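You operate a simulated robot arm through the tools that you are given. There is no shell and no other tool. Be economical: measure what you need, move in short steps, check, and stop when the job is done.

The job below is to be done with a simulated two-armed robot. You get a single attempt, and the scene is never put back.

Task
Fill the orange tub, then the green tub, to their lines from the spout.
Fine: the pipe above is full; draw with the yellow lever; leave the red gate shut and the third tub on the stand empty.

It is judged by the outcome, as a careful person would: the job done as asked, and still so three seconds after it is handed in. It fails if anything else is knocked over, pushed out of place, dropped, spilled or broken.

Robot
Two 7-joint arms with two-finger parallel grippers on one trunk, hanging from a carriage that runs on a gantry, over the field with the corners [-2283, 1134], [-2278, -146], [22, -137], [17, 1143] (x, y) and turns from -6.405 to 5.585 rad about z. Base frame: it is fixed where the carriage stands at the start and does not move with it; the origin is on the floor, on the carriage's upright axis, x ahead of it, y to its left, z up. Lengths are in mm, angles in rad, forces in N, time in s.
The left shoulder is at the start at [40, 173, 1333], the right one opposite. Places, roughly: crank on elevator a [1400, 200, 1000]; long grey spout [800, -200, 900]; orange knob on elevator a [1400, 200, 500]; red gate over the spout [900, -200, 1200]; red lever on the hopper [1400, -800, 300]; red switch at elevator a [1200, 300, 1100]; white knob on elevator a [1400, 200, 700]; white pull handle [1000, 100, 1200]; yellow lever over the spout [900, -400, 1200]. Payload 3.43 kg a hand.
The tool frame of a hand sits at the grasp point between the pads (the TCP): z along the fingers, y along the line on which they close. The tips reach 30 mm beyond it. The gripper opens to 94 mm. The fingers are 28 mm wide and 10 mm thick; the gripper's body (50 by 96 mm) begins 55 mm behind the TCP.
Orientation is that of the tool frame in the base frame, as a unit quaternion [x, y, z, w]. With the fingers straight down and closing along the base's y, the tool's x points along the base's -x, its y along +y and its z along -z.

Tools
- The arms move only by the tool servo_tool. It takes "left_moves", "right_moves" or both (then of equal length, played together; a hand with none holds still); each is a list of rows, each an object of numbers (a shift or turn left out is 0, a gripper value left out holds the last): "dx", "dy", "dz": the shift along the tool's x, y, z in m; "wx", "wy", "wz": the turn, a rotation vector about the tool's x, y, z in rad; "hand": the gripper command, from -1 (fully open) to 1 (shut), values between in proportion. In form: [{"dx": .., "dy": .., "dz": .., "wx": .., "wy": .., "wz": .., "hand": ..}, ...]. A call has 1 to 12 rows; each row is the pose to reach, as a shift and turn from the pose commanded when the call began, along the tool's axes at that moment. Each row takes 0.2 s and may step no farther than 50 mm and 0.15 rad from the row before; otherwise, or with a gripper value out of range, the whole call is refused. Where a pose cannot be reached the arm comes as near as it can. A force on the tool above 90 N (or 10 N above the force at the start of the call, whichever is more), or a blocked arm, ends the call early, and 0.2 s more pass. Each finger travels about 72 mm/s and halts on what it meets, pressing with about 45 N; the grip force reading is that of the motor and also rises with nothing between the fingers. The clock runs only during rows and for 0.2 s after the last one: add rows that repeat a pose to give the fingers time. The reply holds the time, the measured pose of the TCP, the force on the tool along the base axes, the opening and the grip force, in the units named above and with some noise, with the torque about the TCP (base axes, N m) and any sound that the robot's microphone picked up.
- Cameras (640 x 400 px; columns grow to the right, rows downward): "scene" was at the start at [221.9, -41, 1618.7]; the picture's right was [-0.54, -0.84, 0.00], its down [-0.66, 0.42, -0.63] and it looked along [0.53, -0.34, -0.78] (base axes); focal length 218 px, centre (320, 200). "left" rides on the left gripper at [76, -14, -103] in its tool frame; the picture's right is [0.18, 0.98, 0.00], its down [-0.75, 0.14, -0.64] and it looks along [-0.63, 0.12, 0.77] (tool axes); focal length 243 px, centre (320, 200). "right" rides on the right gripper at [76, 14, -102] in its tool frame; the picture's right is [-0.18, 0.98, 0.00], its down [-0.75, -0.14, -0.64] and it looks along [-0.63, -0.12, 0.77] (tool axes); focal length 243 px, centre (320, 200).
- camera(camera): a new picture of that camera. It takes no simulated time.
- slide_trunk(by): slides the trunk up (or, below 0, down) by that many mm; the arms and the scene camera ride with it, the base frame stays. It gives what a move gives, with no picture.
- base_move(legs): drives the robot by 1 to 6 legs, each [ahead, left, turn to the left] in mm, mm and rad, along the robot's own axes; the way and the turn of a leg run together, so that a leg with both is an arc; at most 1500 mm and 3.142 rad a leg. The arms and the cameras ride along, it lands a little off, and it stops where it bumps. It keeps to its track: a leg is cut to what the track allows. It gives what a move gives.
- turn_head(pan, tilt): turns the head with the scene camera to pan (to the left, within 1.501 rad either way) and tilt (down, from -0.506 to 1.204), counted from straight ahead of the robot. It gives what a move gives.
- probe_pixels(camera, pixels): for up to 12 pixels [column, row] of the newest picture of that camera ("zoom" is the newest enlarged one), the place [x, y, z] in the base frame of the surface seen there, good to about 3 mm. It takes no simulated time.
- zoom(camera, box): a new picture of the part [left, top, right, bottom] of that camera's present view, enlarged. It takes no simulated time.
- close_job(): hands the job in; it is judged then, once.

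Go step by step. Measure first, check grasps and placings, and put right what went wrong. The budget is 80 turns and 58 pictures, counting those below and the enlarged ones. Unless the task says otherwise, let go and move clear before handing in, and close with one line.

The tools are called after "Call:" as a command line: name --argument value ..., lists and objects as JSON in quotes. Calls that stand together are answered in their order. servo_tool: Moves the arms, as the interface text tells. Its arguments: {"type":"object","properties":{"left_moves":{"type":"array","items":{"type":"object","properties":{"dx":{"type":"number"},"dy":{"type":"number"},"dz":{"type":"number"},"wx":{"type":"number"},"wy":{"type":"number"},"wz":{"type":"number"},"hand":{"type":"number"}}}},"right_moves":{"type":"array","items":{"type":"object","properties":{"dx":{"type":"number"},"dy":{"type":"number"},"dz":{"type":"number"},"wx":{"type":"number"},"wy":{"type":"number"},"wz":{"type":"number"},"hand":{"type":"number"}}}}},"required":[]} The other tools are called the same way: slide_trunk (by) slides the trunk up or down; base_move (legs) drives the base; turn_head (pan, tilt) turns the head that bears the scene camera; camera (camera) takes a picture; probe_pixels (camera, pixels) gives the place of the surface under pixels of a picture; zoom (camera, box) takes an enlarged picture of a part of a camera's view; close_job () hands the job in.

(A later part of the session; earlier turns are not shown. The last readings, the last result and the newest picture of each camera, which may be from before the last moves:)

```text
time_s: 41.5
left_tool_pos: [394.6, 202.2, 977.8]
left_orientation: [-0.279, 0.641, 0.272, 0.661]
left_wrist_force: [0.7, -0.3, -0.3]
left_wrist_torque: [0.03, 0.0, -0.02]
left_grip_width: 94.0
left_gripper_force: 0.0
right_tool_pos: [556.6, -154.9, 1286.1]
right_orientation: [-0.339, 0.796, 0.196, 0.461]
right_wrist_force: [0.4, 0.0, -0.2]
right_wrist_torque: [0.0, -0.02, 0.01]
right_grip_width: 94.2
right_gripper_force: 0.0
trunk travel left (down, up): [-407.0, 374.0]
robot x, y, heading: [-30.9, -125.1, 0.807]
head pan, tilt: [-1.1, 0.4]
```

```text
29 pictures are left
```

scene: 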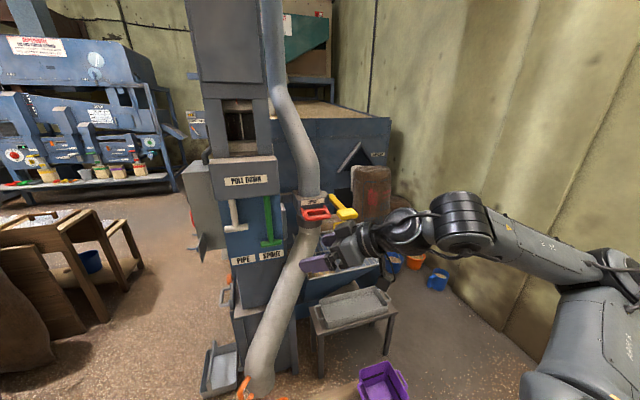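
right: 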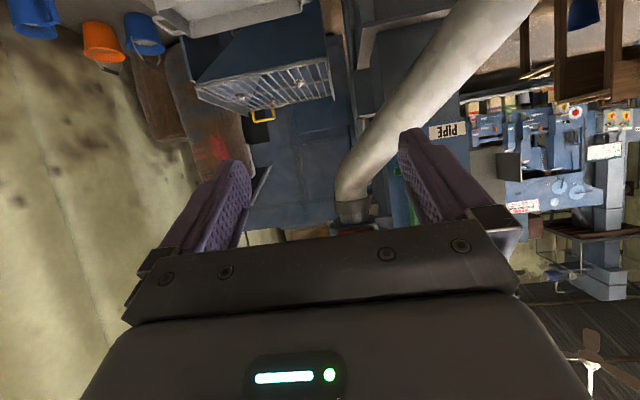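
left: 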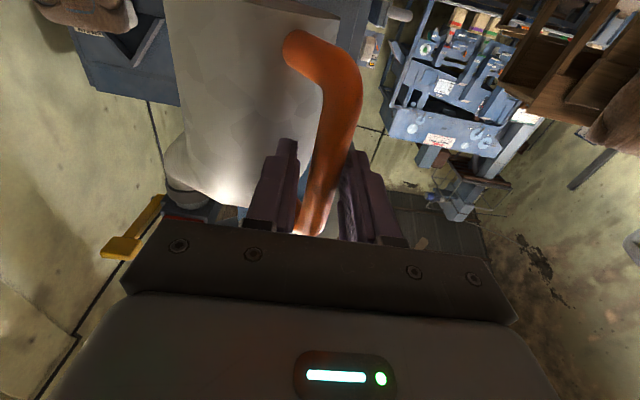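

The lever (343,208) and the red gate (316,213) are both in view. I'll zoom in for the lever's geometry.

Call:
zoom --camera "scene" --box '[280, 170, 380, 240]'

Call:
probe_pixels --camera "zoom" --pixels '[[404, 230], [440, 228], [420, 245], [380, 190], [355, 160], [400, 275], [415, 285], [240, 240], [220, 130], [300, 225]]'

```text
5.71 times, centred on (330, 205) of scene
```

zoom: 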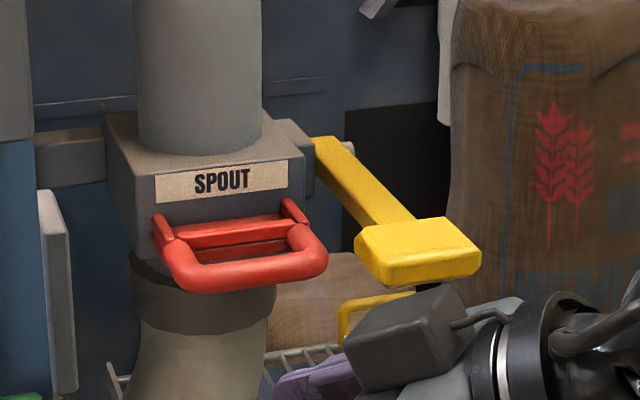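

```text
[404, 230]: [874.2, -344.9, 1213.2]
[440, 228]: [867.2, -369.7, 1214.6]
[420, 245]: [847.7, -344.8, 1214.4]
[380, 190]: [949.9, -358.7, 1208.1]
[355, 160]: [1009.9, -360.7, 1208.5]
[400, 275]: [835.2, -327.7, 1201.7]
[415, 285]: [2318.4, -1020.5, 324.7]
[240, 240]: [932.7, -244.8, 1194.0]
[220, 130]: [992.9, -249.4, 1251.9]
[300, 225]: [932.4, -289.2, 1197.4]
```

The yellow pad spans x≈832–888, y≈-320 to -395, top z≈1214, with its pivot near x 1030, and it looks like it presses down. I'll level the right hand's yaw, close it and bring it before the pad.

Call:
base_move --legs '[[30, -31, 0]]'

Call:
servo_tool --right_moves '[{"dx": 0.0024, "dy": -0.0414, "dz": -0.0088, "wx": 0.1155, "wz": 0.0667, "hand": 0}, {"dx": 0.0047, "dy": -0.0828, "dz": -0.0176, "wx": 0.231, "wz": 0.1333, "hand": 1}, {"dx": 0.0071, "dy": -0.1242, "dz": -0.0264, "wx": 0.3465, "wz": 0.2, "hand": 1}, {"dx": 0.0095, "dy": -0.1656, "dz": -0.0352, "wx": 0.462, "wz": 0.2667, "hand": 1}, {"dx": 0.0118, "dy": -0.207, "dz": -0.044, "wx": 0.5775, "wz": 0.3333, "hand": 1}, {"dx": 0.0142, "dy": -0.2484, "dz": -0.0528, "wx": 0.693, "wz": 0.4, "hand": 1}]'

Call:
camera --camera "right"

```text
time_s: 42.4
left_tool_pos: [438.6, 202.1, 978.7]
left_orientation: [-0.28, 0.64, 0.273, 0.661]
left_wrist_force: [0.3, -0.5, 0.3]
left_wrist_torque: [-0.05, 0.01, 0.02]
left_grip_width: 93.8
left_gripper_force: 0.1
right_tool_pos: [600.6, -155.1, 1287.7]
right_orientation: [-0.34, 0.796, 0.196, 0.46]
right_wrist_force: [0.7, 0.4, 0.6]
right_wrist_torque: [-0.04, 0.01, 0.02]
right_grip_width: 93.8
right_gripper_force: 0.0
trunk travel left (down, up): [-407.0, 374.0]
robot x, y, heading: [14.0, -121.9, 0.805]
head pan, tilt: [-1.1, 0.4]
```

```text
time_s: 43.8
left_tool_pos: [438.3, 201.1, 978.1]
left_orientation: [-0.28, 0.641, 0.273, 0.661]
left_wrist_force: [-0.2, 0.2, 0.3]
left_wrist_torque: [0.02, 0.03, 0.01]
left_grip_width: 94.0
left_gripper_force: 0.0
right_tool_pos: [745.2, -363.9, 1297.8]
right_orientation: [-0.002, 0.866, 0.002, 0.501]
right_wrist_force: [-0.5, -0.6, 0.1]
right_wrist_torque: [0.0, 0.02, 0.05]
right_grip_width: 0.1
right_gripper_force: 33.5
trunk travel left (down, up): [-407.0, 374.0]
robot x, y, heading: [15.9, -118.7, 0.802]
head pan, tilt: [-1.1, 0.4]
```

```text
27 pictures are left
```

right: 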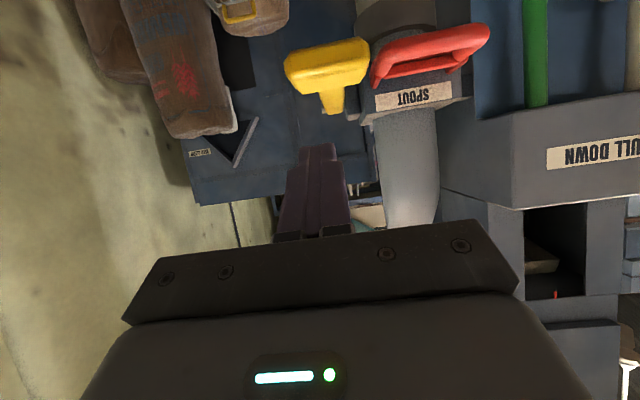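

The closed fingers are behind and above the yellow pad (325,65). I'll bring the tips just above the pad, and turn the head to watch the orange tub.

Call:
servo_tool --right_moves '[{"dz": 0.035}, {"dz": 0.07}, {"dz": 0.1}]'

Call:
turn_head --pan -0.5 --tilt 1.0

Call:
camera --camera "scene"

Call:
camera --camera "right"

```text
time_s: 44.5
left_tool_pos: [438.8, 202.3, 978.7]
left_orientation: [-0.279, 0.641, 0.273, 0.661]
left_wrist_force: [0.2, 0.1, -0.4]
left_wrist_torque: [0.02, 0.03, 0.0]
left_grip_width: 94.0
left_gripper_force: 0.2
right_tool_pos: [829.9, -362.6, 1249.3]
right_orientation: [-0.002, 0.865, 0.001, 0.501]
right_wrist_force: [-0.1, -0.1, 0.5]
right_wrist_torque: [0.0, 0.02, 0.01]
right_grip_width: 0.1
right_gripper_force: 33.0
trunk travel left (down, up): [-407.0, 374.0]
robot x, y, heading: [11.4, -120.5, 0.81]
head pan, tilt: [-1.1, 0.4]
```

```text
time_s: 45.5
left_tool_pos: [437.9, 203.2, 978.1]
left_orientation: [-0.28, 0.641, 0.274, 0.66]
left_wrist_force: [0.2, 0.2, -0.1]
left_wrist_torque: [-0.02, -0.04, -0.02]
left_grip_width: 94.1
left_gripper_force: 0.0
right_tool_pos: [829.0, -363.2, 1250.2]
right_orientation: [-0.001, 0.866, 0.0, 0.5]
right_wrist_force: [0.0, 0.7, -0.6]
right_wrist_torque: [0.01, 0.0, 0.0]
right_grip_width: 0.2
right_gripper_force: 32.8
trunk travel left (down, up): [-407.0, 374.0]
robot x, y, heading: [13.9, -119.3, 0.807]
head pan, tilt: [-0.499, 1.0]
```

```text
26 pictures are left
```

scene: 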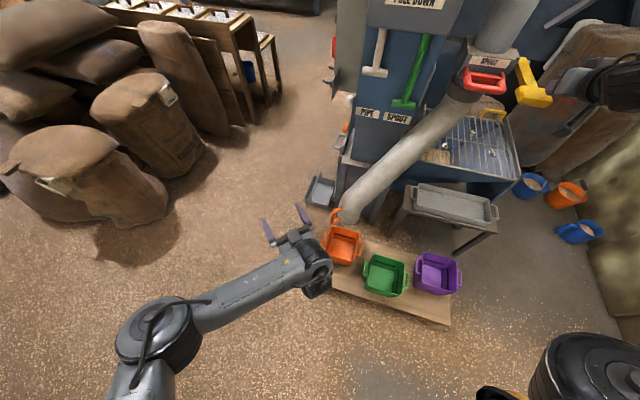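

```text
25 pictures are left
```

right: 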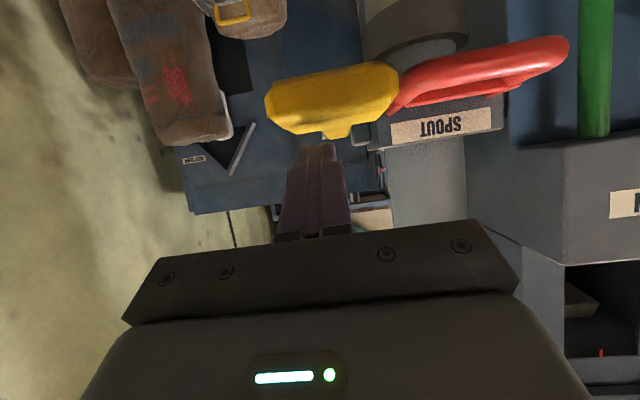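

The tips are just above the pad, and the scene shows the orange tub (343,245) under the mouth. I'll press down 40 mm as a first test and look.

Call:
servo_tool --right_moves '[{"dx": 0.0173, "dz": 0.01}, {"dx": 0.0346, "dz": 0.02}]'

Call:
zoom --camera "scene" --box '[300, 200, 480, 312]'

```text
time_s: 46.1
left_tool_pos: [437.2, 201.8, 978.1]
left_orientation: [-0.28, 0.641, 0.273, 0.66]
left_wrist_force: [-0.4, -0.6, -0.6]
left_wrist_torque: [0.02, -0.02, 0.0]
left_grip_width: 93.9
left_gripper_force: 0.2
right_tool_pos: [829.0, -361.9, 1210.4]
right_orientation: [-0.002, 0.866, 0.002, 0.5]
right_wrist_force: [0.0, 0.4, 1.2]
right_wrist_torque: [0.03, 0.02, -0.02]
right_grip_width: 0.3
right_gripper_force: 32.6
trunk travel left (down, up): [-407.0, 374.0]
robot x, y, heading: [14.1, -121.2, 0.808]
head pan, tilt: [-0.499, 1.0]
```

```text
3.56 times, centred on (390, 256) of scene
```

zoom: 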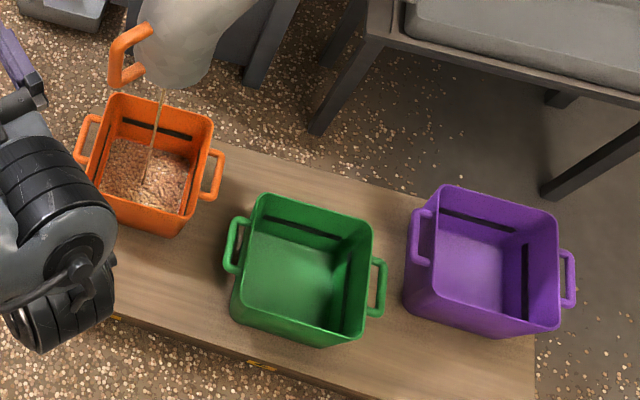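

Grain is falling cleanly into the orange tub. I'll probe the present level.

Call:
probe_pixels --camera "zoom" --pixels '[[120, 160], [165, 195], [120, 190], [170, 160], [145, 185], [155, 128], [187, 185]]'

```text
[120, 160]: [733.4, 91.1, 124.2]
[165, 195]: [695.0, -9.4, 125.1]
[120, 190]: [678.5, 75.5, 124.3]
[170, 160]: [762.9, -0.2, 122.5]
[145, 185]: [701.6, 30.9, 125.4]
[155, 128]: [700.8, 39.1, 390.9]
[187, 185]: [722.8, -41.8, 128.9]
```

Level is about 125 (just starting) and the stream lands at (701,31), the tub's centre. I'll hold 1 s to get the rate.

Call:
servo_tool --right_moves '[{"dz": 0}, {"dz": 0}, {"dz": 0}, {"dz": 0}]'

Call:
zoom --camera "scene" --box '[300, 200, 480, 312]'

Call:
probe_pixels --camera "zoom" --pixels '[[120, 160], [165, 195], [120, 190], [170, 160], [140, 188], [150, 150], [170, 130], [115, 125], [187, 180]]'

```text
time_s: 47.1
left_tool_pos: [437.8, 201.4, 976.8]
left_orientation: [-0.28, 0.641, 0.273, 0.66]
left_wrist_force: [-0.9, -0.5, -0.3]
left_wrist_torque: [-0.02, 0.02, 0.0]
left_grip_width: 94.0
left_gripper_force: 0.0
right_tool_pos: [828.7, -362.7, 1211.5]
right_orientation: [-0.002, 0.865, 0.001, 0.501]
right_wrist_force: [-0.4, 0.1, 1.6]
right_wrist_torque: [-0.01, -0.06, -0.02]
right_grip_width: 0.0
right_gripper_force: 32.8
trunk travel left (down, up): [-407.0, 374.0]
robot x, y, heading: [16.6, -120.9, 0.807]
head pan, tilt: [-0.499, 1.0]
```

```text
3.56 times, centred on (390, 256) of scene
```

zoom: 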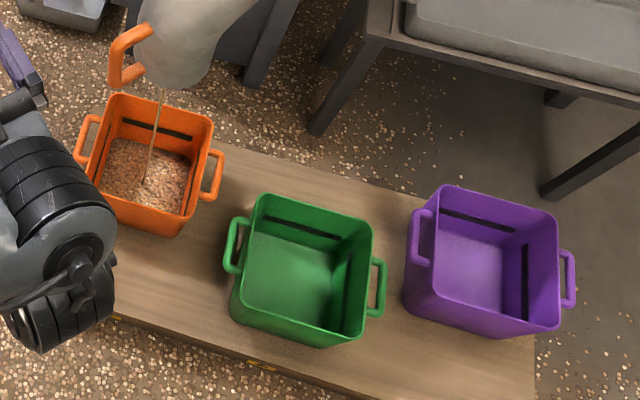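

```text
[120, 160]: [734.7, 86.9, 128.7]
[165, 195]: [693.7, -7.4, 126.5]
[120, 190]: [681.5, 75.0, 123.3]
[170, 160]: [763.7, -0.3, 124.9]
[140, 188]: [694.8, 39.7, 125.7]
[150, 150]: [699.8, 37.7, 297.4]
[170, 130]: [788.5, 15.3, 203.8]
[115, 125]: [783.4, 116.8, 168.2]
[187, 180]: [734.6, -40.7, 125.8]
```

The level rises only about 1 mm/s at this opening. I'll press further, 25 mm more, and hold.

Call:
servo_tool --right_moves '[{"dx": 0.0108, "dz": 0.0063}, {"dx": 0.0217, "dz": 0.0125}, {"dx": 0.0217, "dz": 0.0125}, {"dx": 0.0217, "dz": 0.0125}, {"dx": 0.0217, "dz": 0.0125}]'

Call:
zoom --camera "scene" --box '[310, 205, 400, 265]'

Call:
probe_pixels --camera "zoom" --pixels '[[160, 240], [240, 300], [160, 290], [250, 240], [200, 285], [230, 195], [180, 185], [286, 260], [200, 240]]'

```text
time_s: 48.4
left_tool_pos: [438.0, 201.6, 978.3]
left_orientation: [-0.279, 0.641, 0.273, 0.661]
left_wrist_force: [0.2, -1.2, 0.2]
left_wrist_torque: [0.0, 0.0, 0.04]
left_grip_width: 93.9
left_gripper_force: 0.1
right_tool_pos: [828.3, -364.3, 1185.8]
right_orientation: [-0.002, 0.866, 0.001, 0.501]
right_wrist_force: [-0.9, 0.0, 1.5]
right_wrist_torque: [0.01, 0.02, -0.01]
right_grip_width: 0.0
right_gripper_force: 33.0
trunk travel left (down, up): [-407.0, 374.0]
robot x, y, heading: [15.7, -120.5, 0.806]
head pan, tilt: [-0.499, 1.0]
```

```text
6.67 times, centred on (355, 235) of scene
```

zoom: 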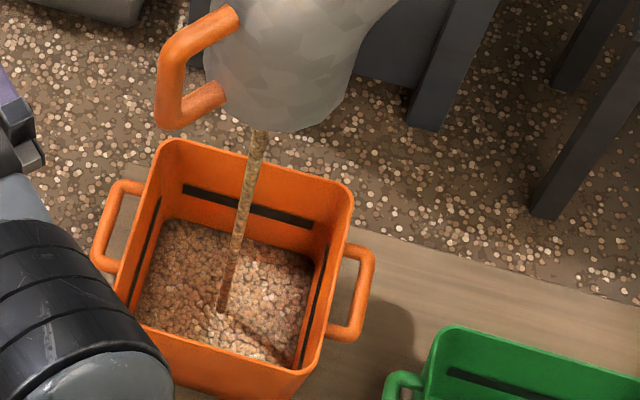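

```text
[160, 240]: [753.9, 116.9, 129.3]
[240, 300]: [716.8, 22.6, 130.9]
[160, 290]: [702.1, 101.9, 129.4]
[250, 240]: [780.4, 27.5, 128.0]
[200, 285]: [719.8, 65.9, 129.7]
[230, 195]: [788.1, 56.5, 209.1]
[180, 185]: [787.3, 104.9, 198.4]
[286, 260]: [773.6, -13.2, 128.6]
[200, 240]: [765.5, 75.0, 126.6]
```

Stream thicker now, level ≈129. I'll press a further 20 mm and hold, and measure the line on the wall.

Call:
probe_pixels --camera "zoom" --pixels '[[200, 188], [200, 193], [200, 198], [290, 213], [290, 219], [290, 225], [318, 285], [312, 290], [322, 280]]'

Call:
servo_tool --right_moves '[{"dx": 0.0087, "dz": 0.005}, {"dx": 0.0173, "dz": 0.01}, {"dx": 0.0173, "dz": 0.01}, {"dx": 0.0173, "dz": 0.01}, {"dx": 0.0173, "dz": 0.01}, {"dx": 0.0173, "dz": 0.01}]'

Call:
zoom --camera "scene" --box '[310, 205, 400, 265]'

Call:
probe_pixels --camera "zoom" --pixels '[[160, 240], [240, 300], [160, 290], [250, 240], [200, 285], [286, 260], [200, 240]]'

```text
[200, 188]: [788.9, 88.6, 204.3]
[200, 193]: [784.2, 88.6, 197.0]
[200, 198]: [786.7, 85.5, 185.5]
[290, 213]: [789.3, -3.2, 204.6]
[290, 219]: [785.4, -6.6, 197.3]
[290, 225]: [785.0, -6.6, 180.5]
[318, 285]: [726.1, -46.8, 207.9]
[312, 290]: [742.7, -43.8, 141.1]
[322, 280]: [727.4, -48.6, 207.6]
```

```text
time_s: 49.8
left_tool_pos: [438.0, 202.0, 977.6]
left_orientation: [-0.28, 0.64, 0.273, 0.661]
left_wrist_force: [0.6, -0.4, 0.0]
left_wrist_torque: [-0.01, 0.01, 0.0]
left_grip_width: 94.0
left_gripper_force: 0.0
right_tool_pos: [829.0, -363.8, 1165.0]
right_orientation: [-0.003, 0.866, 0.002, 0.501]
right_wrist_force: [0.1, 0.4, 2.4]
right_wrist_torque: [0.05, -0.03, 0.0]
right_grip_width: 0.0
right_gripper_force: 32.9
trunk travel left (down, up): [-407.0, 374.0]
robot x, y, heading: [16.2, -120.4, 0.81]
head pan, tilt: [-0.499, 1.0]
```

```text
6.67 times, centred on (355, 235) of scene
```

zoom: 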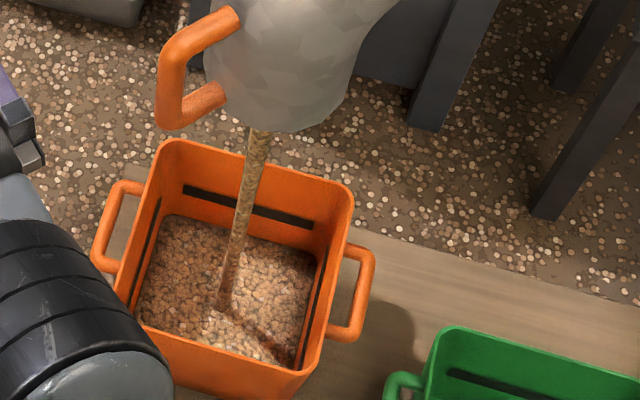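

```text
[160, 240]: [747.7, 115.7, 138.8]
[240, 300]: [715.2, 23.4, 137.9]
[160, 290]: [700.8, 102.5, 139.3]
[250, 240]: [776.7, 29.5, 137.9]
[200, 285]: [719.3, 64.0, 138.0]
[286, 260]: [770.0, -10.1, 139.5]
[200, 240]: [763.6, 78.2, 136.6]
```

Level 138, rate about 7–8 mm/s. The line spans roughly z 187–205, centre ~197. I'll hold 2.4 s more.

Call:
servo_tool --right_moves '[{"dz": 0}, {"dz": 0}, {"dz": 0}, {"dz": 0}, {"dz": 0}, {"dz": 0}, {"dz": 0}, {"dz": 0}, {"dz": 0}, {"dz": 0}, {"dz": 0}, {"dz": 0}]'

Call:
zoom --camera "scene" --box '[310, 205, 400, 265]'

Call:
probe_pixels --camera "zoom" --pixels '[[160, 240], [240, 300], [160, 290], [250, 240], [200, 285], [286, 260], [200, 240]]'

```text
time_s: 52.4
left_tool_pos: [437.6, 201.6, 977.9]
left_orientation: [-0.279, 0.641, 0.273, 0.661]
left_wrist_force: [0.0, 0.0, 0.4]
left_wrist_torque: [-0.01, 0.01, -0.05]
left_grip_width: 94.0
left_gripper_force: 0.0
right_tool_pos: [830.3, -364.7, 1166.0]
right_orientation: [-0.002, 0.866, 0.001, 0.501]
right_wrist_force: [-0.4, 0.5, 1.4]
right_wrist_torque: [0.04, -0.04, 0.02]
right_grip_width: 0.0
right_gripper_force: 33.5
trunk travel left (down, up): [-407.0, 374.0]
robot x, y, heading: [16.5, -121.5, 0.809]
head pan, tilt: [-0.499, 1.0]
```

```text
6.67 times, centred on (355, 235) of scene
```

zoom: 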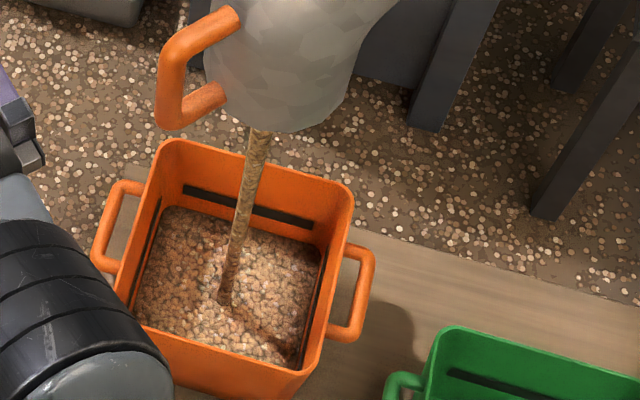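

```text
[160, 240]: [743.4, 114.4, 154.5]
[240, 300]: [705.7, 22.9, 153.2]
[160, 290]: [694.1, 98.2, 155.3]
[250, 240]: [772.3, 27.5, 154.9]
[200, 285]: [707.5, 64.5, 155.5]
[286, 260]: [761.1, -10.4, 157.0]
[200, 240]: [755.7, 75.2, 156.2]
```

Level 155, rate 6.4 mm/s. I'll hold about 4.8 s more, to about 187, then check.

Call:
servo_tool --right_moves '[{"dz": 0}, {"dz": 0}, {"dz": 0}, {"dz": 0}, {"dz": 0}, {"dz": 0}, {"dz": 0}, {"dz": 0}, {"dz": 0}, {"dz": 0}, {"dz": 0}, {"dz": 0}]'

Call:
servo_tool --right_moves '[{"dz": 0}, {"dz": 0}, {"dz": 0}, {"dz": 0}, {"dz": 0}, {"dz": 0}, {"dz": 0}, {"dz": 0}, {"dz": 0}, {"dz": 0}]'

Call:
zoom --camera "scene" --box '[310, 205, 400, 265]'

Call:
probe_pixels --camera "zoom" --pixels '[[160, 240], [240, 300], [160, 290], [250, 240], [200, 285], [286, 260], [200, 230]]'

```text
time_s: 55.0
left_tool_pos: [437.2, 203.5, 977.4]
left_orientation: [-0.279, 0.64, 0.272, 0.662]
left_wrist_force: [0.0, -0.3, -0.3]
left_wrist_torque: [0.02, 0.02, 0.02]
left_grip_width: 94.1
left_gripper_force: 0.0
right_tool_pos: [831.3, -364.7, 1166.3]
right_orientation: [-0.003, 0.866, 0.002, 0.501]
right_wrist_force: [-0.8, 0.8, 2.3]
right_wrist_torque: [-0.02, 0.0, -0.02]
right_grip_width: 0.4
right_gripper_force: 32.9
trunk travel left (down, up): [-407.0, 374.0]
robot x, y, heading: [17.7, -119.8, 0.802]
head pan, tilt: [-0.499, 1.0]
```

```text
time_s: 57.1
left_tool_pos: [437.5, 202.1, 977.6]
left_orientation: [-0.279, 0.641, 0.273, 0.661]
left_wrist_force: [0.0, 0.0, 0.6]
left_wrist_torque: [-0.02, 0.0, -0.04]
left_grip_width: 94.2
left_gripper_force: 0.1
right_tool_pos: [828.9, -363.3, 1164.7]
right_orientation: [-0.003, 0.866, 0.002, 0.5]
right_wrist_force: [-0.4, 0.8, 1.9]
right_wrist_torque: [0.02, -0.03, 0.05]
right_grip_width: 0.0
right_gripper_force: 33.3
trunk travel left (down, up): [-407.0, 374.0]
robot x, y, heading: [12.2, -121.7, 0.804]
head pan, tilt: [-0.499, 1.0]
```

```text
6.67 times, centred on (355, 235) of scene
```

zoom: 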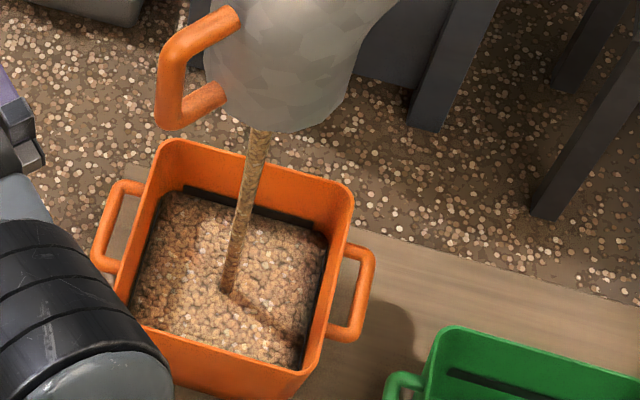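

```text
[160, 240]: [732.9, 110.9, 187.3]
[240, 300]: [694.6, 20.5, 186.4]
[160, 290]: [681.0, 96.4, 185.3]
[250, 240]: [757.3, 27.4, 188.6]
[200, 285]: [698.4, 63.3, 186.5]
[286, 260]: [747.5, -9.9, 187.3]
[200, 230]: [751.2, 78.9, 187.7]
```

Level 187, grain at the lower edge of the line. I'll let the lever up now and see how much drains after.

Call:
servo_tool --right_moves '[{"dx": -0.039, "dz": -0.0225}, {"dx": -0.078, "dz": -0.045}, {"dx": -0.078, "dz": -0.045}, {"dx": -0.078, "dz": -0.045}]'

Call:
camera --camera "scene"

Call:
zoom --camera "scene" --box '[310, 205, 400, 265]'

Call:
probe_pixels --camera "zoom" --pixels '[[160, 240], [240, 300], [160, 290], [250, 240], [200, 285], [286, 260], [200, 230]]'

```text
time_s: 58.1
left_tool_pos: [437.9, 202.2, 978.2]
left_orientation: [-0.28, 0.64, 0.274, 0.661]
left_wrist_force: [-0.6, 0.0, 0.0]
left_wrist_torque: [-0.01, -0.03, -0.05]
left_grip_width: 94.1
left_gripper_force: 0.1
right_tool_pos: [831.1, -365.6, 1254.7]
right_orientation: [-0.002, 0.865, 0.001, 0.502]
right_wrist_force: [-0.2, 0.5, 0.4]
right_wrist_torque: [0.0, -0.01, -0.01]
right_grip_width: 0.1
right_gripper_force: 33.2
trunk travel left (down, up): [-407.0, 374.0]
robot x, y, heading: [12.1, -123.2, 0.812]
head pan, tilt: [-0.499, 1.0]
```

```text
18 pictures are left
```

scene: 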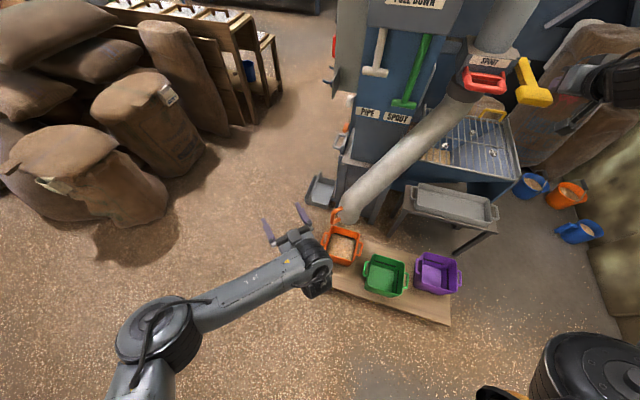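

```text
6.67 times, centred on (355, 235) of scene
```

zoom: 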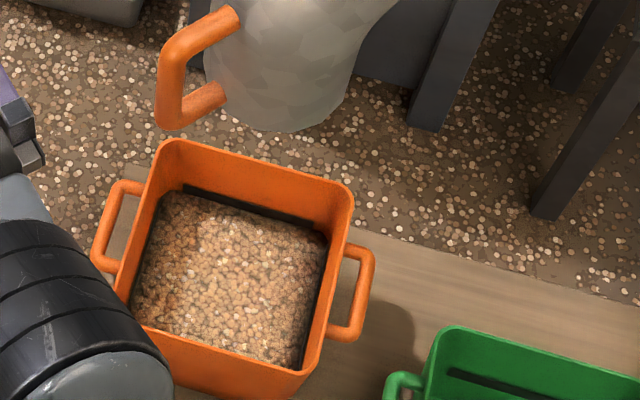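

```text
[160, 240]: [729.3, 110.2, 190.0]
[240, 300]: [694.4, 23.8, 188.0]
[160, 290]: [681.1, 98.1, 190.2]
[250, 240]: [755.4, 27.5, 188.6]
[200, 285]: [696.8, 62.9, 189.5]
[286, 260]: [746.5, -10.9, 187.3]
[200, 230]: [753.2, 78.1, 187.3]
```

The lever springs shut and flow stops at once; level about 188.5 against a line centre of ~196. I'll top up with a short press of about 1 s.

Call:
servo_tool --right_moves '[{"dx": 0.039, "dz": 0.0225}, {"dx": 0.078, "dz": 0.045}, {"dx": 0.078, "dz": 0.045}, {"dx": 0.078, "dz": 0.045}, {"dx": 0.078, "dz": 0.045}, {"dx": 0.039, "dz": 0.0225}, {"dx": 0.0, "dz": 0.0}, {"dx": 0.0, "dz": 0.0}]'

Call:
zoom --camera "scene" --box '[310, 205, 400, 265]'

Call:
probe_pixels --camera "zoom" --pixels '[[160, 240], [240, 300], [160, 290], [250, 240], [200, 285], [286, 260], [200, 230], [200, 186], [200, 190], [200, 194]]'

```text
time_s: 60.0
left_tool_pos: [437.4, 201.9, 977.6]
left_orientation: [-0.28, 0.641, 0.273, 0.661]
left_wrist_force: [0.3, 0.2, -0.4]
left_wrist_torque: [-0.02, -0.01, 0.0]
left_grip_width: 94.2
left_gripper_force: 0.0
right_tool_pos: [829.1, -362.1, 1257.0]
right_orientation: [-0.002, 0.866, 0.001, 0.5]
right_wrist_force: [0.1, 0.0, -0.2]
right_wrist_torque: [0.01, 0.02, 0.01]
right_grip_width: 0.0
right_gripper_force: 32.6
trunk travel left (down, up): [-407.0, 374.0]
robot x, y, heading: [13.0, -124.4, 0.808]
head pan, tilt: [-0.499, 1.0]
```

```text
6.67 times, centred on (355, 235) of scene
```

zoom: 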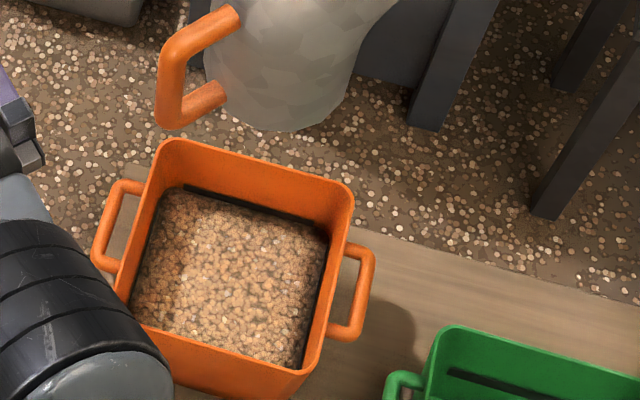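

```text
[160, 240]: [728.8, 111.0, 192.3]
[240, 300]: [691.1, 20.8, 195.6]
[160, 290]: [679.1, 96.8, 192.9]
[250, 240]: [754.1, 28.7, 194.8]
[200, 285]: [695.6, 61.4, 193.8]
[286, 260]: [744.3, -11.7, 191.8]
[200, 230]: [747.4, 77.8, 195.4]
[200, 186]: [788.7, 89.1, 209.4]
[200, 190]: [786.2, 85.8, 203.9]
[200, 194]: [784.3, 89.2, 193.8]
```

Level ≈194. I'll take one tight zoom to see how much of the line still shows.

Call:
zoom --camera "scene" --box '[330, 228, 362, 248]'

Call:
probe_pixels --camera "zoom" --pixels '[[200, 70], [200, 85], [200, 95], [200, 105], [200, 115], [200, 125], [200, 140], [200, 160]]'

```text
16.00 times, centred on (346, 238) of scene
```

zoom: 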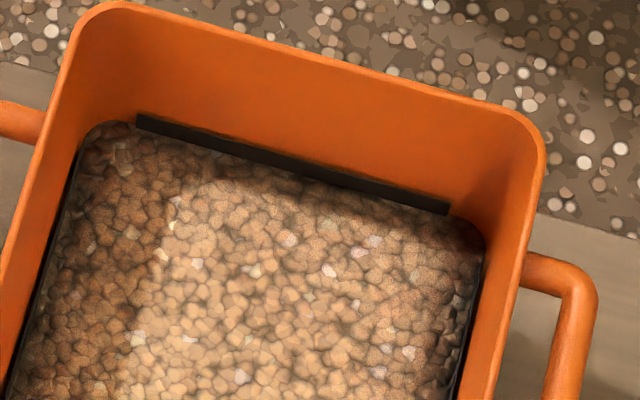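

```text
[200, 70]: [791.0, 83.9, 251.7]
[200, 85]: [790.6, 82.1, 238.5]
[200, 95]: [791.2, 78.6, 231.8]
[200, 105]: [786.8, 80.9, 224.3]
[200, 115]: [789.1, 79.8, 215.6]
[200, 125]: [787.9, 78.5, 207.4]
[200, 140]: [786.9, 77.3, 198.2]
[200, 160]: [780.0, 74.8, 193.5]
```

The line still shows from about z 194 to 204, with its centre ~197. One more brief press (≈+3 mm).

Call:
servo_tool --right_moves '[{"dx": 0.039, "dz": 0.0225}, {"dx": 0.078, "dz": 0.045}, {"dx": 0.078, "dz": 0.045}, {"dx": 0.039, "dz": 0.0225}, {"dx": 0.0, "dz": 0.0}, {"dx": 0.0, "dz": 0.0}]'

Call:
zoom --camera "scene" --box '[330, 228, 362, 248]'

Call:
probe_pixels --camera "zoom" --pixels '[[150, 250], [250, 250], [350, 250], [200, 350], [300, 350], [400, 300]]'

```text
time_s: 61.4
left_tool_pos: [438.0, 203.4, 978.4]
left_orientation: [-0.279, 0.641, 0.272, 0.662]
left_wrist_force: [0.1, -0.9, -1.0]
left_wrist_torque: [-0.01, 0.01, 0.02]
left_grip_width: 94.3
left_gripper_force: 0.1
right_tool_pos: [828.2, -363.7, 1256.0]
right_orientation: [-0.003, 0.866, 0.002, 0.5]
right_wrist_force: [0.1, 0.6, -0.2]
right_wrist_torque: [-0.03, 0.03, 0.02]
right_grip_width: 0.0
right_gripper_force: 33.2
trunk travel left (down, up): [-407.0, 374.0]
robot x, y, heading: [14.4, -120.8, 0.802]
head pan, tilt: [-0.499, 1.0]
```

```text
16.00 times, centred on (346, 238) of scene
```

zoom: 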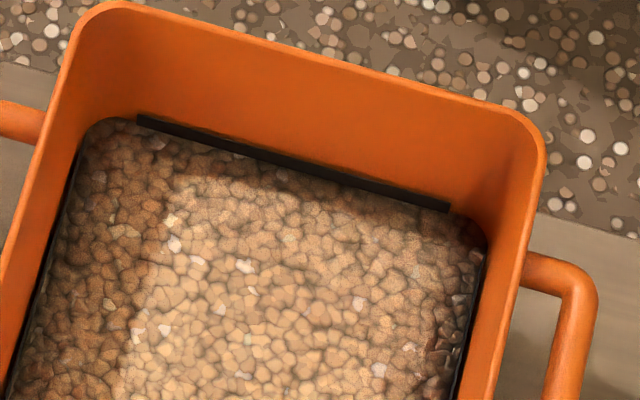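

```text
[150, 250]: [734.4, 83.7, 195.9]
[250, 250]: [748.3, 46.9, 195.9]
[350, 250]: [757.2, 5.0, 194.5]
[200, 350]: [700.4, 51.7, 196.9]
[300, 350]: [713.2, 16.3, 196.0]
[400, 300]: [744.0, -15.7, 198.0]
```

Orange is at 196, mid-line. Next I'll withdraw the right hand, return the robot to the earlier stance (reverse path) and lower the trunk.

Call:
servo_tool --right_moves '[{"dz": -0.045}, {"dz": -0.09}, {"dz": -0.1}, {"dx": 0.0135, "dy": 0.0348, "dz": -0.12, "wx": -0.1155, "wz": -0.0667}, {"dx": 0.0269, "dy": 0.0697, "dz": -0.14, "wx": -0.231, "wz": -0.1333}, {"dx": 0.0404, "dy": 0.1045, "dz": -0.16, "wx": -0.3465, "wz": -0.2}, {"dx": 0.0538, "dy": 0.1393, "dz": -0.18, "wx": -0.462, "wz": -0.2667}, {"dx": 0.0673, "dy": 0.1742, "dz": -0.2, "wx": -0.5775, "wz": -0.3333}, {"dx": 0.0807, "dy": 0.209, "dz": -0.2197, "wx": -0.693, "wz": -0.4}]'

Call:
base_move --legs '[[-30, 31, 0], [200, 380, 0], [0, 0, -0.807], [0, -88, 0]]'

Call:
slide_trunk --by -320

Call:
turn_head --pan -0.4 --tilt 0.95

```text
time_s: 63.4
left_tool_pos: [438.5, 201.4, 976.8]
left_orientation: [-0.28, 0.641, 0.274, 0.661]
left_wrist_force: [1.0, 0.3, -1.1]
left_wrist_torque: [0.03, -0.01, 0.01]
left_grip_width: 93.8
left_gripper_force: 0.2
right_tool_pos: [598.5, -154.5, 1296.2]
right_orientation: [-0.341, 0.795, 0.198, 0.46]
right_wrist_force: [-0.1, 0.3, -1.0]
right_wrist_torque: [-0.03, 0.02, 0.0]
right_grip_width: 0.0
right_gripper_force: 32.7
trunk travel left (down, up): [-407.0, 374.0]
robot x, y, heading: [13.9, -119.0, 0.807]
head pan, tilt: [-0.499, 1.0]
```

```text
time_s: 69.3
left_tool_pos: [358.1, 116.5, 977.9]
left_orientation: [-0.003, 0.699, -0.011, 0.715]
left_wrist_force: [0.4, -0.6, 1.0]
left_wrist_torque: [-0.03, -0.02, 0.04]
left_grip_width: 94.3
left_gripper_force: 0.1
right_tool_pos: [207.5, -245.7, 1295.7]
right_orientation: [0.003, 0.866, -0.003, 0.501]
right_wrist_force: [0.2, -0.2, 1.4]
right_wrist_torque: [0.04, 0.02, 0.04]
right_grip_width: 0.1
right_gripper_force: 32.7
trunk travel left (down, up): [-407.0, 374.0]
robot x, y, heading: [-166.3, 202.4, -0.004]
head pan, tilt: [-0.499, 1.0]
```

```text
time_s: 72.5
left_tool_pos: [357.9, 117.2, 657.0]
left_orientation: [-0.005, 0.699, -0.01, 0.715]
left_wrist_force: [-0.1, -0.2, 0.1]
left_wrist_torque: [0.0, 0.01, 0.04]
left_grip_width: 94.2
left_gripper_force: 0.0
right_tool_pos: [208.0, -243.7, 976.4]
right_orientation: [0.003, 0.865, -0.003, 0.501]
right_wrist_force: [-0.5, 1.1, 0.2]
right_wrist_torque: [0.02, 0.01, 0.01]
right_grip_width: 0.1
right_gripper_force: 32.5
trunk travel left (down, up): [-87.0, 694.0]
robot x, y, heading: [-170.1, 203.6, -0.0]
head pan, tilt: [-0.499, 1.0]
```

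```text
time_s: 73.1
left_tool_pos: [357.0, 117.6, 659.4]
left_orientation: [-0.003, 0.7, -0.01, 0.715]
left_wrist_force: [0.0, -0.6, -0.1]
left_wrist_torque: [-0.04, 0.06, 0.01]
left_grip_width: 93.9
left_gripper_force: 0.1
right_tool_pos: [208.3, -244.7, 976.1]
right_orientation: [0.003, 0.865, -0.002, 0.501]
right_wrist_force: [0.0, -0.8, -0.4]
right_wrist_torque: [0.0, 0.02, 0.0]
right_grip_width: 0.0
right_gripper_force: 33.0
trunk travel left (down, up): [-87.0, 694.0]
robot x, y, heading: [-169.2, 205.0, -0.007]
head pan, tilt: [-0.4, 0.949]
```

I'll extend the left arm to (442,105,699) with the jaws partly open, and check against the handle at (620,97).

Call:
servo_tool --left_moves '[{"dx": -0.014, "dy": -0.004, "dz": 0.028, "hand": -0.3}, {"dx": -0.028, "dy": -0.008, "dz": 0.057, "hand": -0.3}, {"dx": -0.04, "dy": -0.012, "dz": 0.085, "hand": -0.3}]'

Call:
base_move --legs '[[95, 0, 0]]'

Call:
camera --camera "left"

Call:
probe_pixels --camera "left" --pixels '[[320, 80], [320, 110], [310, 60]]'

```text
time_s: 73.9
left_tool_pos: [442.9, 104.6, 701.0]
left_orientation: [-0.004, 0.699, -0.01, 0.715]
left_wrist_force: [-0.7, 0.2, 0.4]
left_wrist_torque: [-0.01, 0.0, -0.01]
left_grip_width: 61.0
left_gripper_force: 0.2
right_tool_pos: [209.3, -244.4, 976.0]
right_orientation: [0.002, 0.866, -0.002, 0.501]
right_wrist_force: [-0.1, -0.9, 0.1]
right_wrist_torque: [-0.01, -0.01, -0.02]
right_grip_width: 0.0
right_gripper_force: 33.4
trunk travel left (down, up): [-87.0, 694.0]
robot x, y, heading: [-167.5, 205.6, -0.007]
head pan, tilt: [-0.4, 0.949]
```

```text
time_s: 75.0
left_tool_pos: [533.6, 103.8, 700.5]
left_orientation: [-0.004, 0.699, -0.01, 0.715]
left_wrist_force: [1.2, 0.0, 0.4]
left_wrist_torque: [0.02, 0.02, -0.03]
left_grip_width: 61.3
left_gripper_force: 0.0
right_tool_pos: [299.9, -245.8, 975.3]
right_orientation: [0.002, 0.866, -0.002, 0.5]
right_wrist_force: [0.2, 0.0, 0.2]
right_wrist_torque: [0.0, 0.01, 0.02]
right_grip_width: 0.0
right_gripper_force: 32.7
trunk travel left (down, up): [-87.0, 694.0]
robot x, y, heading: [-77.4, 203.4, -0.011]
head pan, tilt: [-0.4, 0.949]
```

```text
13 pictures are left
```

left: 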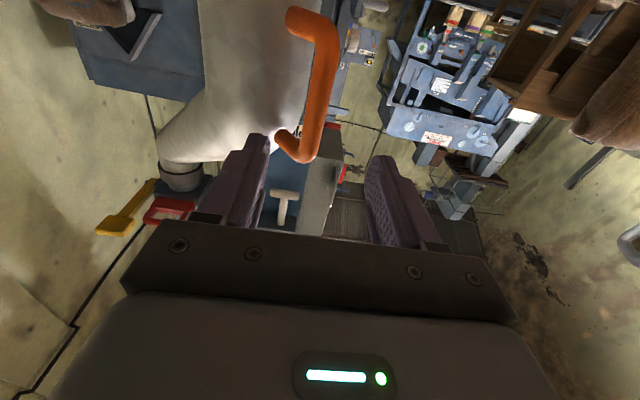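

```text
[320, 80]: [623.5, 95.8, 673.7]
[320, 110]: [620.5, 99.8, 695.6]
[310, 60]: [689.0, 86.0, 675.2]
```

The bar (318,110) is between the fingers at (621,98). I'll drive forward 82 mm and close to a loose cage.

Call:
base_move --legs '[[82, 0, 0]]'

Call:
servo_tool --left_moves '[{"hand": 0.1}, {"hand": 0.4}, {"hand": 0.4}]'

Call:
camera --camera "left"

```text
time_s: 76.1
left_tool_pos: [614.3, 103.2, 701.6]
left_orientation: [-0.005, 0.7, -0.009, 0.714]
left_wrist_force: [-0.4, 0.4, -0.2]
left_wrist_torque: [-0.03, 0.05, 0.01]
left_grip_width: 61.3
left_gripper_force: 0.0
right_tool_pos: [381.0, -245.4, 975.4]
right_orientation: [0.003, 0.866, -0.003, 0.5]
right_wrist_force: [-0.3, 0.1, 0.3]
right_wrist_torque: [0.0, -0.01, -0.03]
right_grip_width: 0.0
right_gripper_force: 33.2
trunk travel left (down, up): [-87.0, 694.0]
robot x, y, heading: [5.6, 199.3, -0.004]
head pan, tilt: [-0.4, 0.949]
```

```text
time_s: 76.9
left_tool_pos: [614.2, 103.2, 700.6]
left_orientation: [-0.004, 0.699, -0.01, 0.715]
left_wrist_force: [0.7, -1.8, -0.1]
left_wrist_torque: [0.01, -0.03, -0.02]
left_grip_width: 28.9
left_gripper_force: 0.7
right_tool_pos: [381.0, -246.0, 976.3]
right_orientation: [0.002, 0.866, -0.001, 0.501]
right_wrist_force: [-0.2, 0.4, 0.3]
right_wrist_torque: [0.01, 0.01, 0.0]
right_grip_width: 0.0
right_gripper_force: 33.3
trunk travel left (down, up): [-87.0, 694.0]
robot x, y, heading: [4.9, 202.1, -0.002]
head pan, tilt: [-0.4, 0.949]
```

```text
12 pictures are left
```

left: 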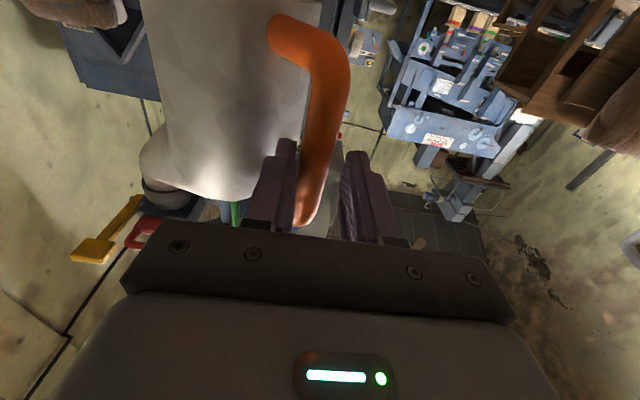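

Caged. Driving the base back along the arc to bring the spout over the green tub.

Call:
base_move --legs '[[-18, -40, 0], [-40, -70, 0], [-30, -75, 0], [-19, -85, 0], [-5, -60, 0]]'

Call:
camera --camera "left"

Call:
probe_pixels --camera "left" --pixels '[[320, 130], [320, 100], [325, 60], [280, 100], [380, 100]]'

```text
time_s: 80.4
left_tool_pos: [500.7, -220.7, 699.9]
left_orientation: [-0.003, 0.699, -0.01, 0.715]
left_wrist_force: [-0.9, -2.0, -0.6]
left_wrist_torque: [-0.02, 0.02, -0.03]
left_grip_width: 28.5
left_gripper_force: 0.1
right_tool_pos: [267.9, -571.7, 975.5]
right_orientation: [0.001, 0.866, -0.001, 0.5]
right_wrist_force: [-0.8, -0.9, -0.4]
right_wrist_torque: [0.01, 0.0, 0.02]
right_grip_width: 0.0
right_gripper_force: 32.5
trunk travel left (down, up): [-87.0, 694.0]
robot x, y, heading: [-110.1, -126.4, -0.002]
head pan, tilt: [-0.4, 0.949]
```

```text
11 pictures are left
```

left: 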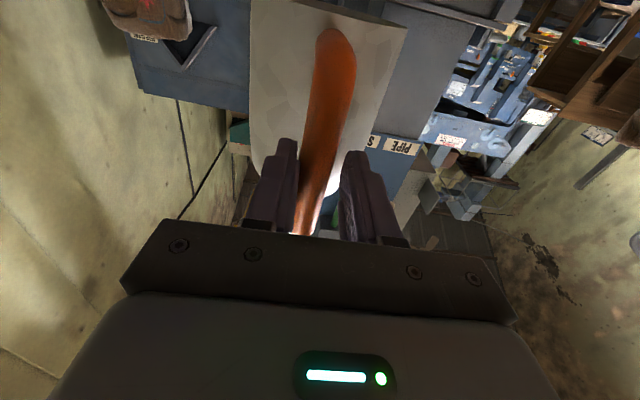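

```text
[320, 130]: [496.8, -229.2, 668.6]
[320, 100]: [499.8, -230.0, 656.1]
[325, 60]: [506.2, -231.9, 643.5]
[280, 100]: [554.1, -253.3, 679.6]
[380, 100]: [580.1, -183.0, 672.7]
```

The bar is at y≈-230, about 15 mm short. I'll nudge it with the arm, then open and back away.

Call:
servo_tool --left_moves '[{"dy": -0.015}, {"dy": -0.029}, {"dy": -0.029}]'

Call:
servo_tool --left_moves '[{"hand": 0.1}, {"hand": -0.3}, {"hand": -0.3}, {"dz": -0.04}, {"dz": -0.07}]'

Call:
base_move --legs '[[-120, 0, 0]]'

Call:
camera --camera "left"

```text
time_s: 81.2
left_tool_pos: [501.5, -250.3, 699.6]
left_orientation: [-0.004, 0.7, -0.01, 0.714]
left_wrist_force: [0.8, -0.5, -0.8]
left_wrist_torque: [-0.01, 0.02, 0.03]
left_grip_width: 28.3
left_gripper_force: 0.1
right_tool_pos: [267.6, -572.6, 976.1]
right_orientation: [0.003, 0.865, -0.003, 0.501]
right_wrist_force: [0.1, 1.5, -0.1]
right_wrist_torque: [0.01, -0.03, 0.05]
right_grip_width: 0.0
right_gripper_force: 33.1
trunk travel left (down, up): [-87.0, 694.0]
robot x, y, heading: [-106.2, -124.9, -0.004]
head pan, tilt: [-0.4, 0.949]
```

```text
time_s: 82.4
left_tool_pos: [436.3, -248.8, 699.3]
left_orientation: [-0.004, 0.699, -0.008, 0.715]
left_wrist_force: [0.4, -0.4, -0.8]
left_wrist_torque: [0.02, -0.02, 0.0]
left_grip_width: 61.3
left_gripper_force: 0.2
left hand out of reach, approached as far as the arm can: row 5
right_tool_pos: [267.4, -571.2, 975.9]
right_orientation: [0.002, 0.866, -0.001, 0.5]
right_wrist_force: [0.6, 0.1, 0.5]
right_wrist_torque: [0.01, 0.03, -0.01]
right_grip_width: 0.1
right_gripper_force: 32.8
trunk travel left (down, up): [-87.0, 694.0]
robot x, y, heading: [-107.3, -125.0, -0.003]
head pan, tilt: [-0.4, 0.949]
```

```text
time_s: 83.6
left_tool_pos: [320.7, -249.5, 699.0]
left_orientation: [-0.004, 0.699, -0.009, 0.715]
left_wrist_force: [0.7, 0.5, 0.6]
left_wrist_torque: [0.01, -0.01, 0.0]
left_grip_width: 60.9
left_gripper_force: 0.0
right_tool_pos: [150.6, -571.4, 976.4]
right_orientation: [0.002, 0.866, -0.002, 0.5]
right_wrist_force: [-0.7, 0.5, -0.2]
right_wrist_torque: [0.01, 0.0, -0.03]
right_grip_width: 0.0
right_gripper_force: 33.5
trunk travel left (down, up): [-87.0, 694.0]
robot x, y, heading: [-226.5, -124.8, -0.005]
head pan, tilt: [-0.4, 0.949]
```

```text
10 pictures are left
```

left: 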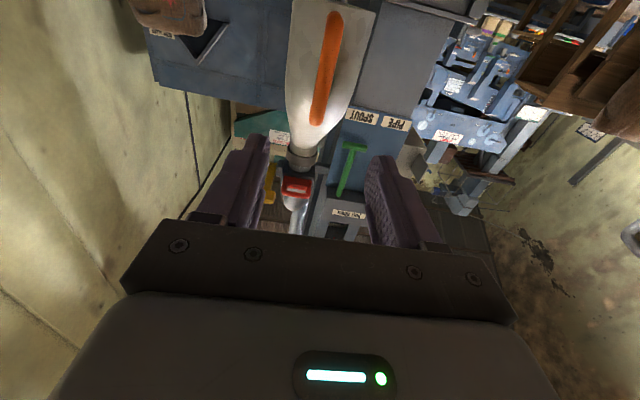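

Call:
probe_pixels --camera "left" --pixels '[[330, 40], [325, 80], [318, 115], [300, 80], [345, 60]]'

```text
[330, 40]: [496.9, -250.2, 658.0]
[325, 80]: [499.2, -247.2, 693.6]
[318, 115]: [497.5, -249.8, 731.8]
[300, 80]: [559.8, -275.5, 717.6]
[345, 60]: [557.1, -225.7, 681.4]
```

The bar is at (498,-249), so the mouth is over (606,-249), the green centre. Back to the lever stance.

Call:
slide_trunk --by 320

Call:
base_move --legs '[[0, 0, 0.81], [168, -172, 0]]'

Call:
turn_head --pan -0.75 --tilt 1.0

```text
time_s: 86.8
left_tool_pos: [320.1, -248.8, 1017.6]
left_orientation: [-0.004, 0.699, -0.01, 0.715]
left_wrist_force: [0.3, -1.5, -0.1]
left_wrist_torque: [0.04, 0.01, -0.02]
left_grip_width: 61.3
left_gripper_force: 0.1
right_tool_pos: [149.7, -571.1, 1295.4]
right_orientation: [0.001, 0.866, -0.001, 0.501]
right_wrist_force: [0.3, -0.3, -1.1]
right_wrist_torque: [-0.01, 0.01, 0.0]
right_grip_width: 0.0
right_gripper_force: 32.9
trunk travel left (down, up): [-407.0, 374.0]
robot x, y, heading: [-228.5, -125.2, -0.003]
head pan, tilt: [-0.4, 0.949]
```

```text
time_s: 90.7
left_tool_pos: [473.5, 199.7, 1018.8]
left_orientation: [-0.285, 0.639, 0.279, 0.658]
left_wrist_force: [-0.1, -0.2, 0.3]
left_wrist_torque: [0.01, 0.03, 0.0]
left_grip_width: 60.9
left_gripper_force: 0.0
right_tool_pos: [596.5, -143.6, 1295.8]
right_orientation: [-0.347, 0.794, 0.2, 0.458]
right_wrist_force: [-0.3, 0.1, 0.0]
right_wrist_torque: [-0.04, -0.03, -0.01]
right_grip_width: 0.3
right_gripper_force: 32.9
trunk travel left (down, up): [-407.0, 374.0]
robot x, y, heading: [5.6, -115.8, 0.821]
head pan, tilt: [-0.4, 0.949]
```

```text
time_s: 91.5
left_tool_pos: [473.5, 199.3, 1018.5]
left_orientation: [-0.285, 0.639, 0.278, 0.659]
left_wrist_force: [0.0, -0.1, 0.5]
left_wrist_torque: [0.0, 0.0, 0.01]
left_grip_width: 61.1
left_gripper_force: 0.1
right_tool_pos: [594.3, -144.0, 1295.5]
right_orientation: [-0.345, 0.794, 0.199, 0.459]
right_wrist_force: [-0.5, -0.4, -0.3]
right_wrist_torque: [0.0, 0.02, 0.01]
right_grip_width: 0.1
right_gripper_force: 32.5
trunk travel left (down, up): [-407.0, 374.0]
robot x, y, heading: [11.0, -114.4, 0.821]
head pan, tilt: [-0.75, 1.0]
```

I'll repeat the right-hand approach to the pad.

Call:
servo_tool --right_moves '[{"dx": 0.0046, "dy": -0.0434, "dz": -0.0086, "wx": 0.1183, "wz": 0.0683, "hand": 1}, {"dx": 0.0092, "dy": -0.0868, "dz": -0.0171, "wx": 0.2367, "wz": 0.1367, "hand": 1}, {"dx": 0.0138, "dy": -0.1302, "dz": -0.0257, "wx": 0.355, "wz": 0.205, "hand": 1}, {"dx": 0.0183, "dy": -0.1736, "dz": -0.0343, "wx": 0.4733, "wz": 0.2733, "hand": 1}, {"dx": 0.0229, "dy": -0.217, "dz": -0.0428, "wx": 0.5917, "wz": 0.3417, "hand": 1}, {"dx": 0.0275, "dy": -0.2604, "dz": -0.0514, "wx": 0.71, "wz": 0.41, "hand": 1}]'

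Call:
servo_tool --right_moves '[{"dz": 0.035}, {"dz": 0.07}, {"dz": 0.1}]'

Call:
camera --camera "scene"

```text
time_s: 93.0
left_tool_pos: [473.0, 199.5, 1018.4]
left_orientation: [-0.285, 0.638, 0.278, 0.659]
left_wrist_force: [0.5, -0.1, -0.1]
left_wrist_torque: [0.0, -0.03, 0.02]
left_grip_width: 61.4
left_gripper_force: 0.1
right_tool_pos: [747.5, -365.9, 1297.8]
right_orientation: [-0.001, 0.865, 0.001, 0.501]
right_wrist_force: [0.1, 0.3, -0.8]
right_wrist_torque: [-0.02, -0.03, 0.02]
right_grip_width: 0.0
right_gripper_force: 33.1
trunk travel left (down, up): [-407.0, 374.0]
robot x, y, heading: [12.0, -116.9, 0.82]
head pan, tilt: [-0.75, 1.0]
```

```text
time_s: 93.8
left_tool_pos: [474.8, 200.5, 1018.5]
left_orientation: [-0.285, 0.639, 0.279, 0.658]
left_wrist_force: [-0.3, -0.5, 0.6]
left_wrist_torque: [0.01, -0.01, 0.0]
left_grip_width: 61.0
left_gripper_force: 0.1
right_tool_pos: [835.6, -363.9, 1247.9]
right_orientation: [-0.002, 0.865, 0.002, 0.501]
right_wrist_force: [0.6, 0.1, 0.0]
right_wrist_torque: [0.02, 0.02, 0.02]
right_grip_width: 0.1
right_gripper_force: 33.0
trunk travel left (down, up): [-407.0, 374.0]
robot x, y, heading: [11.7, -115.9, 0.822]
head pan, tilt: [-0.75, 1.0]
```

```text
9 pictures are left
```

scene: 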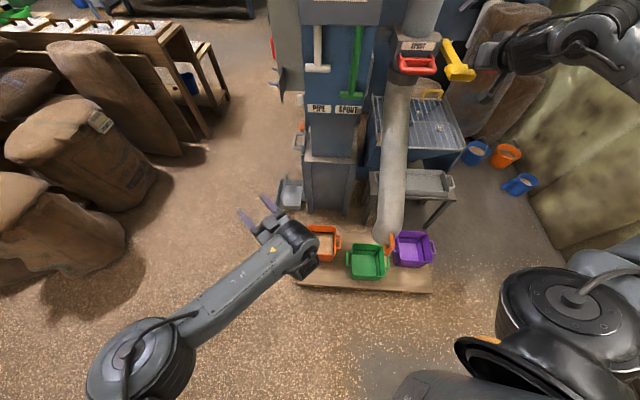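

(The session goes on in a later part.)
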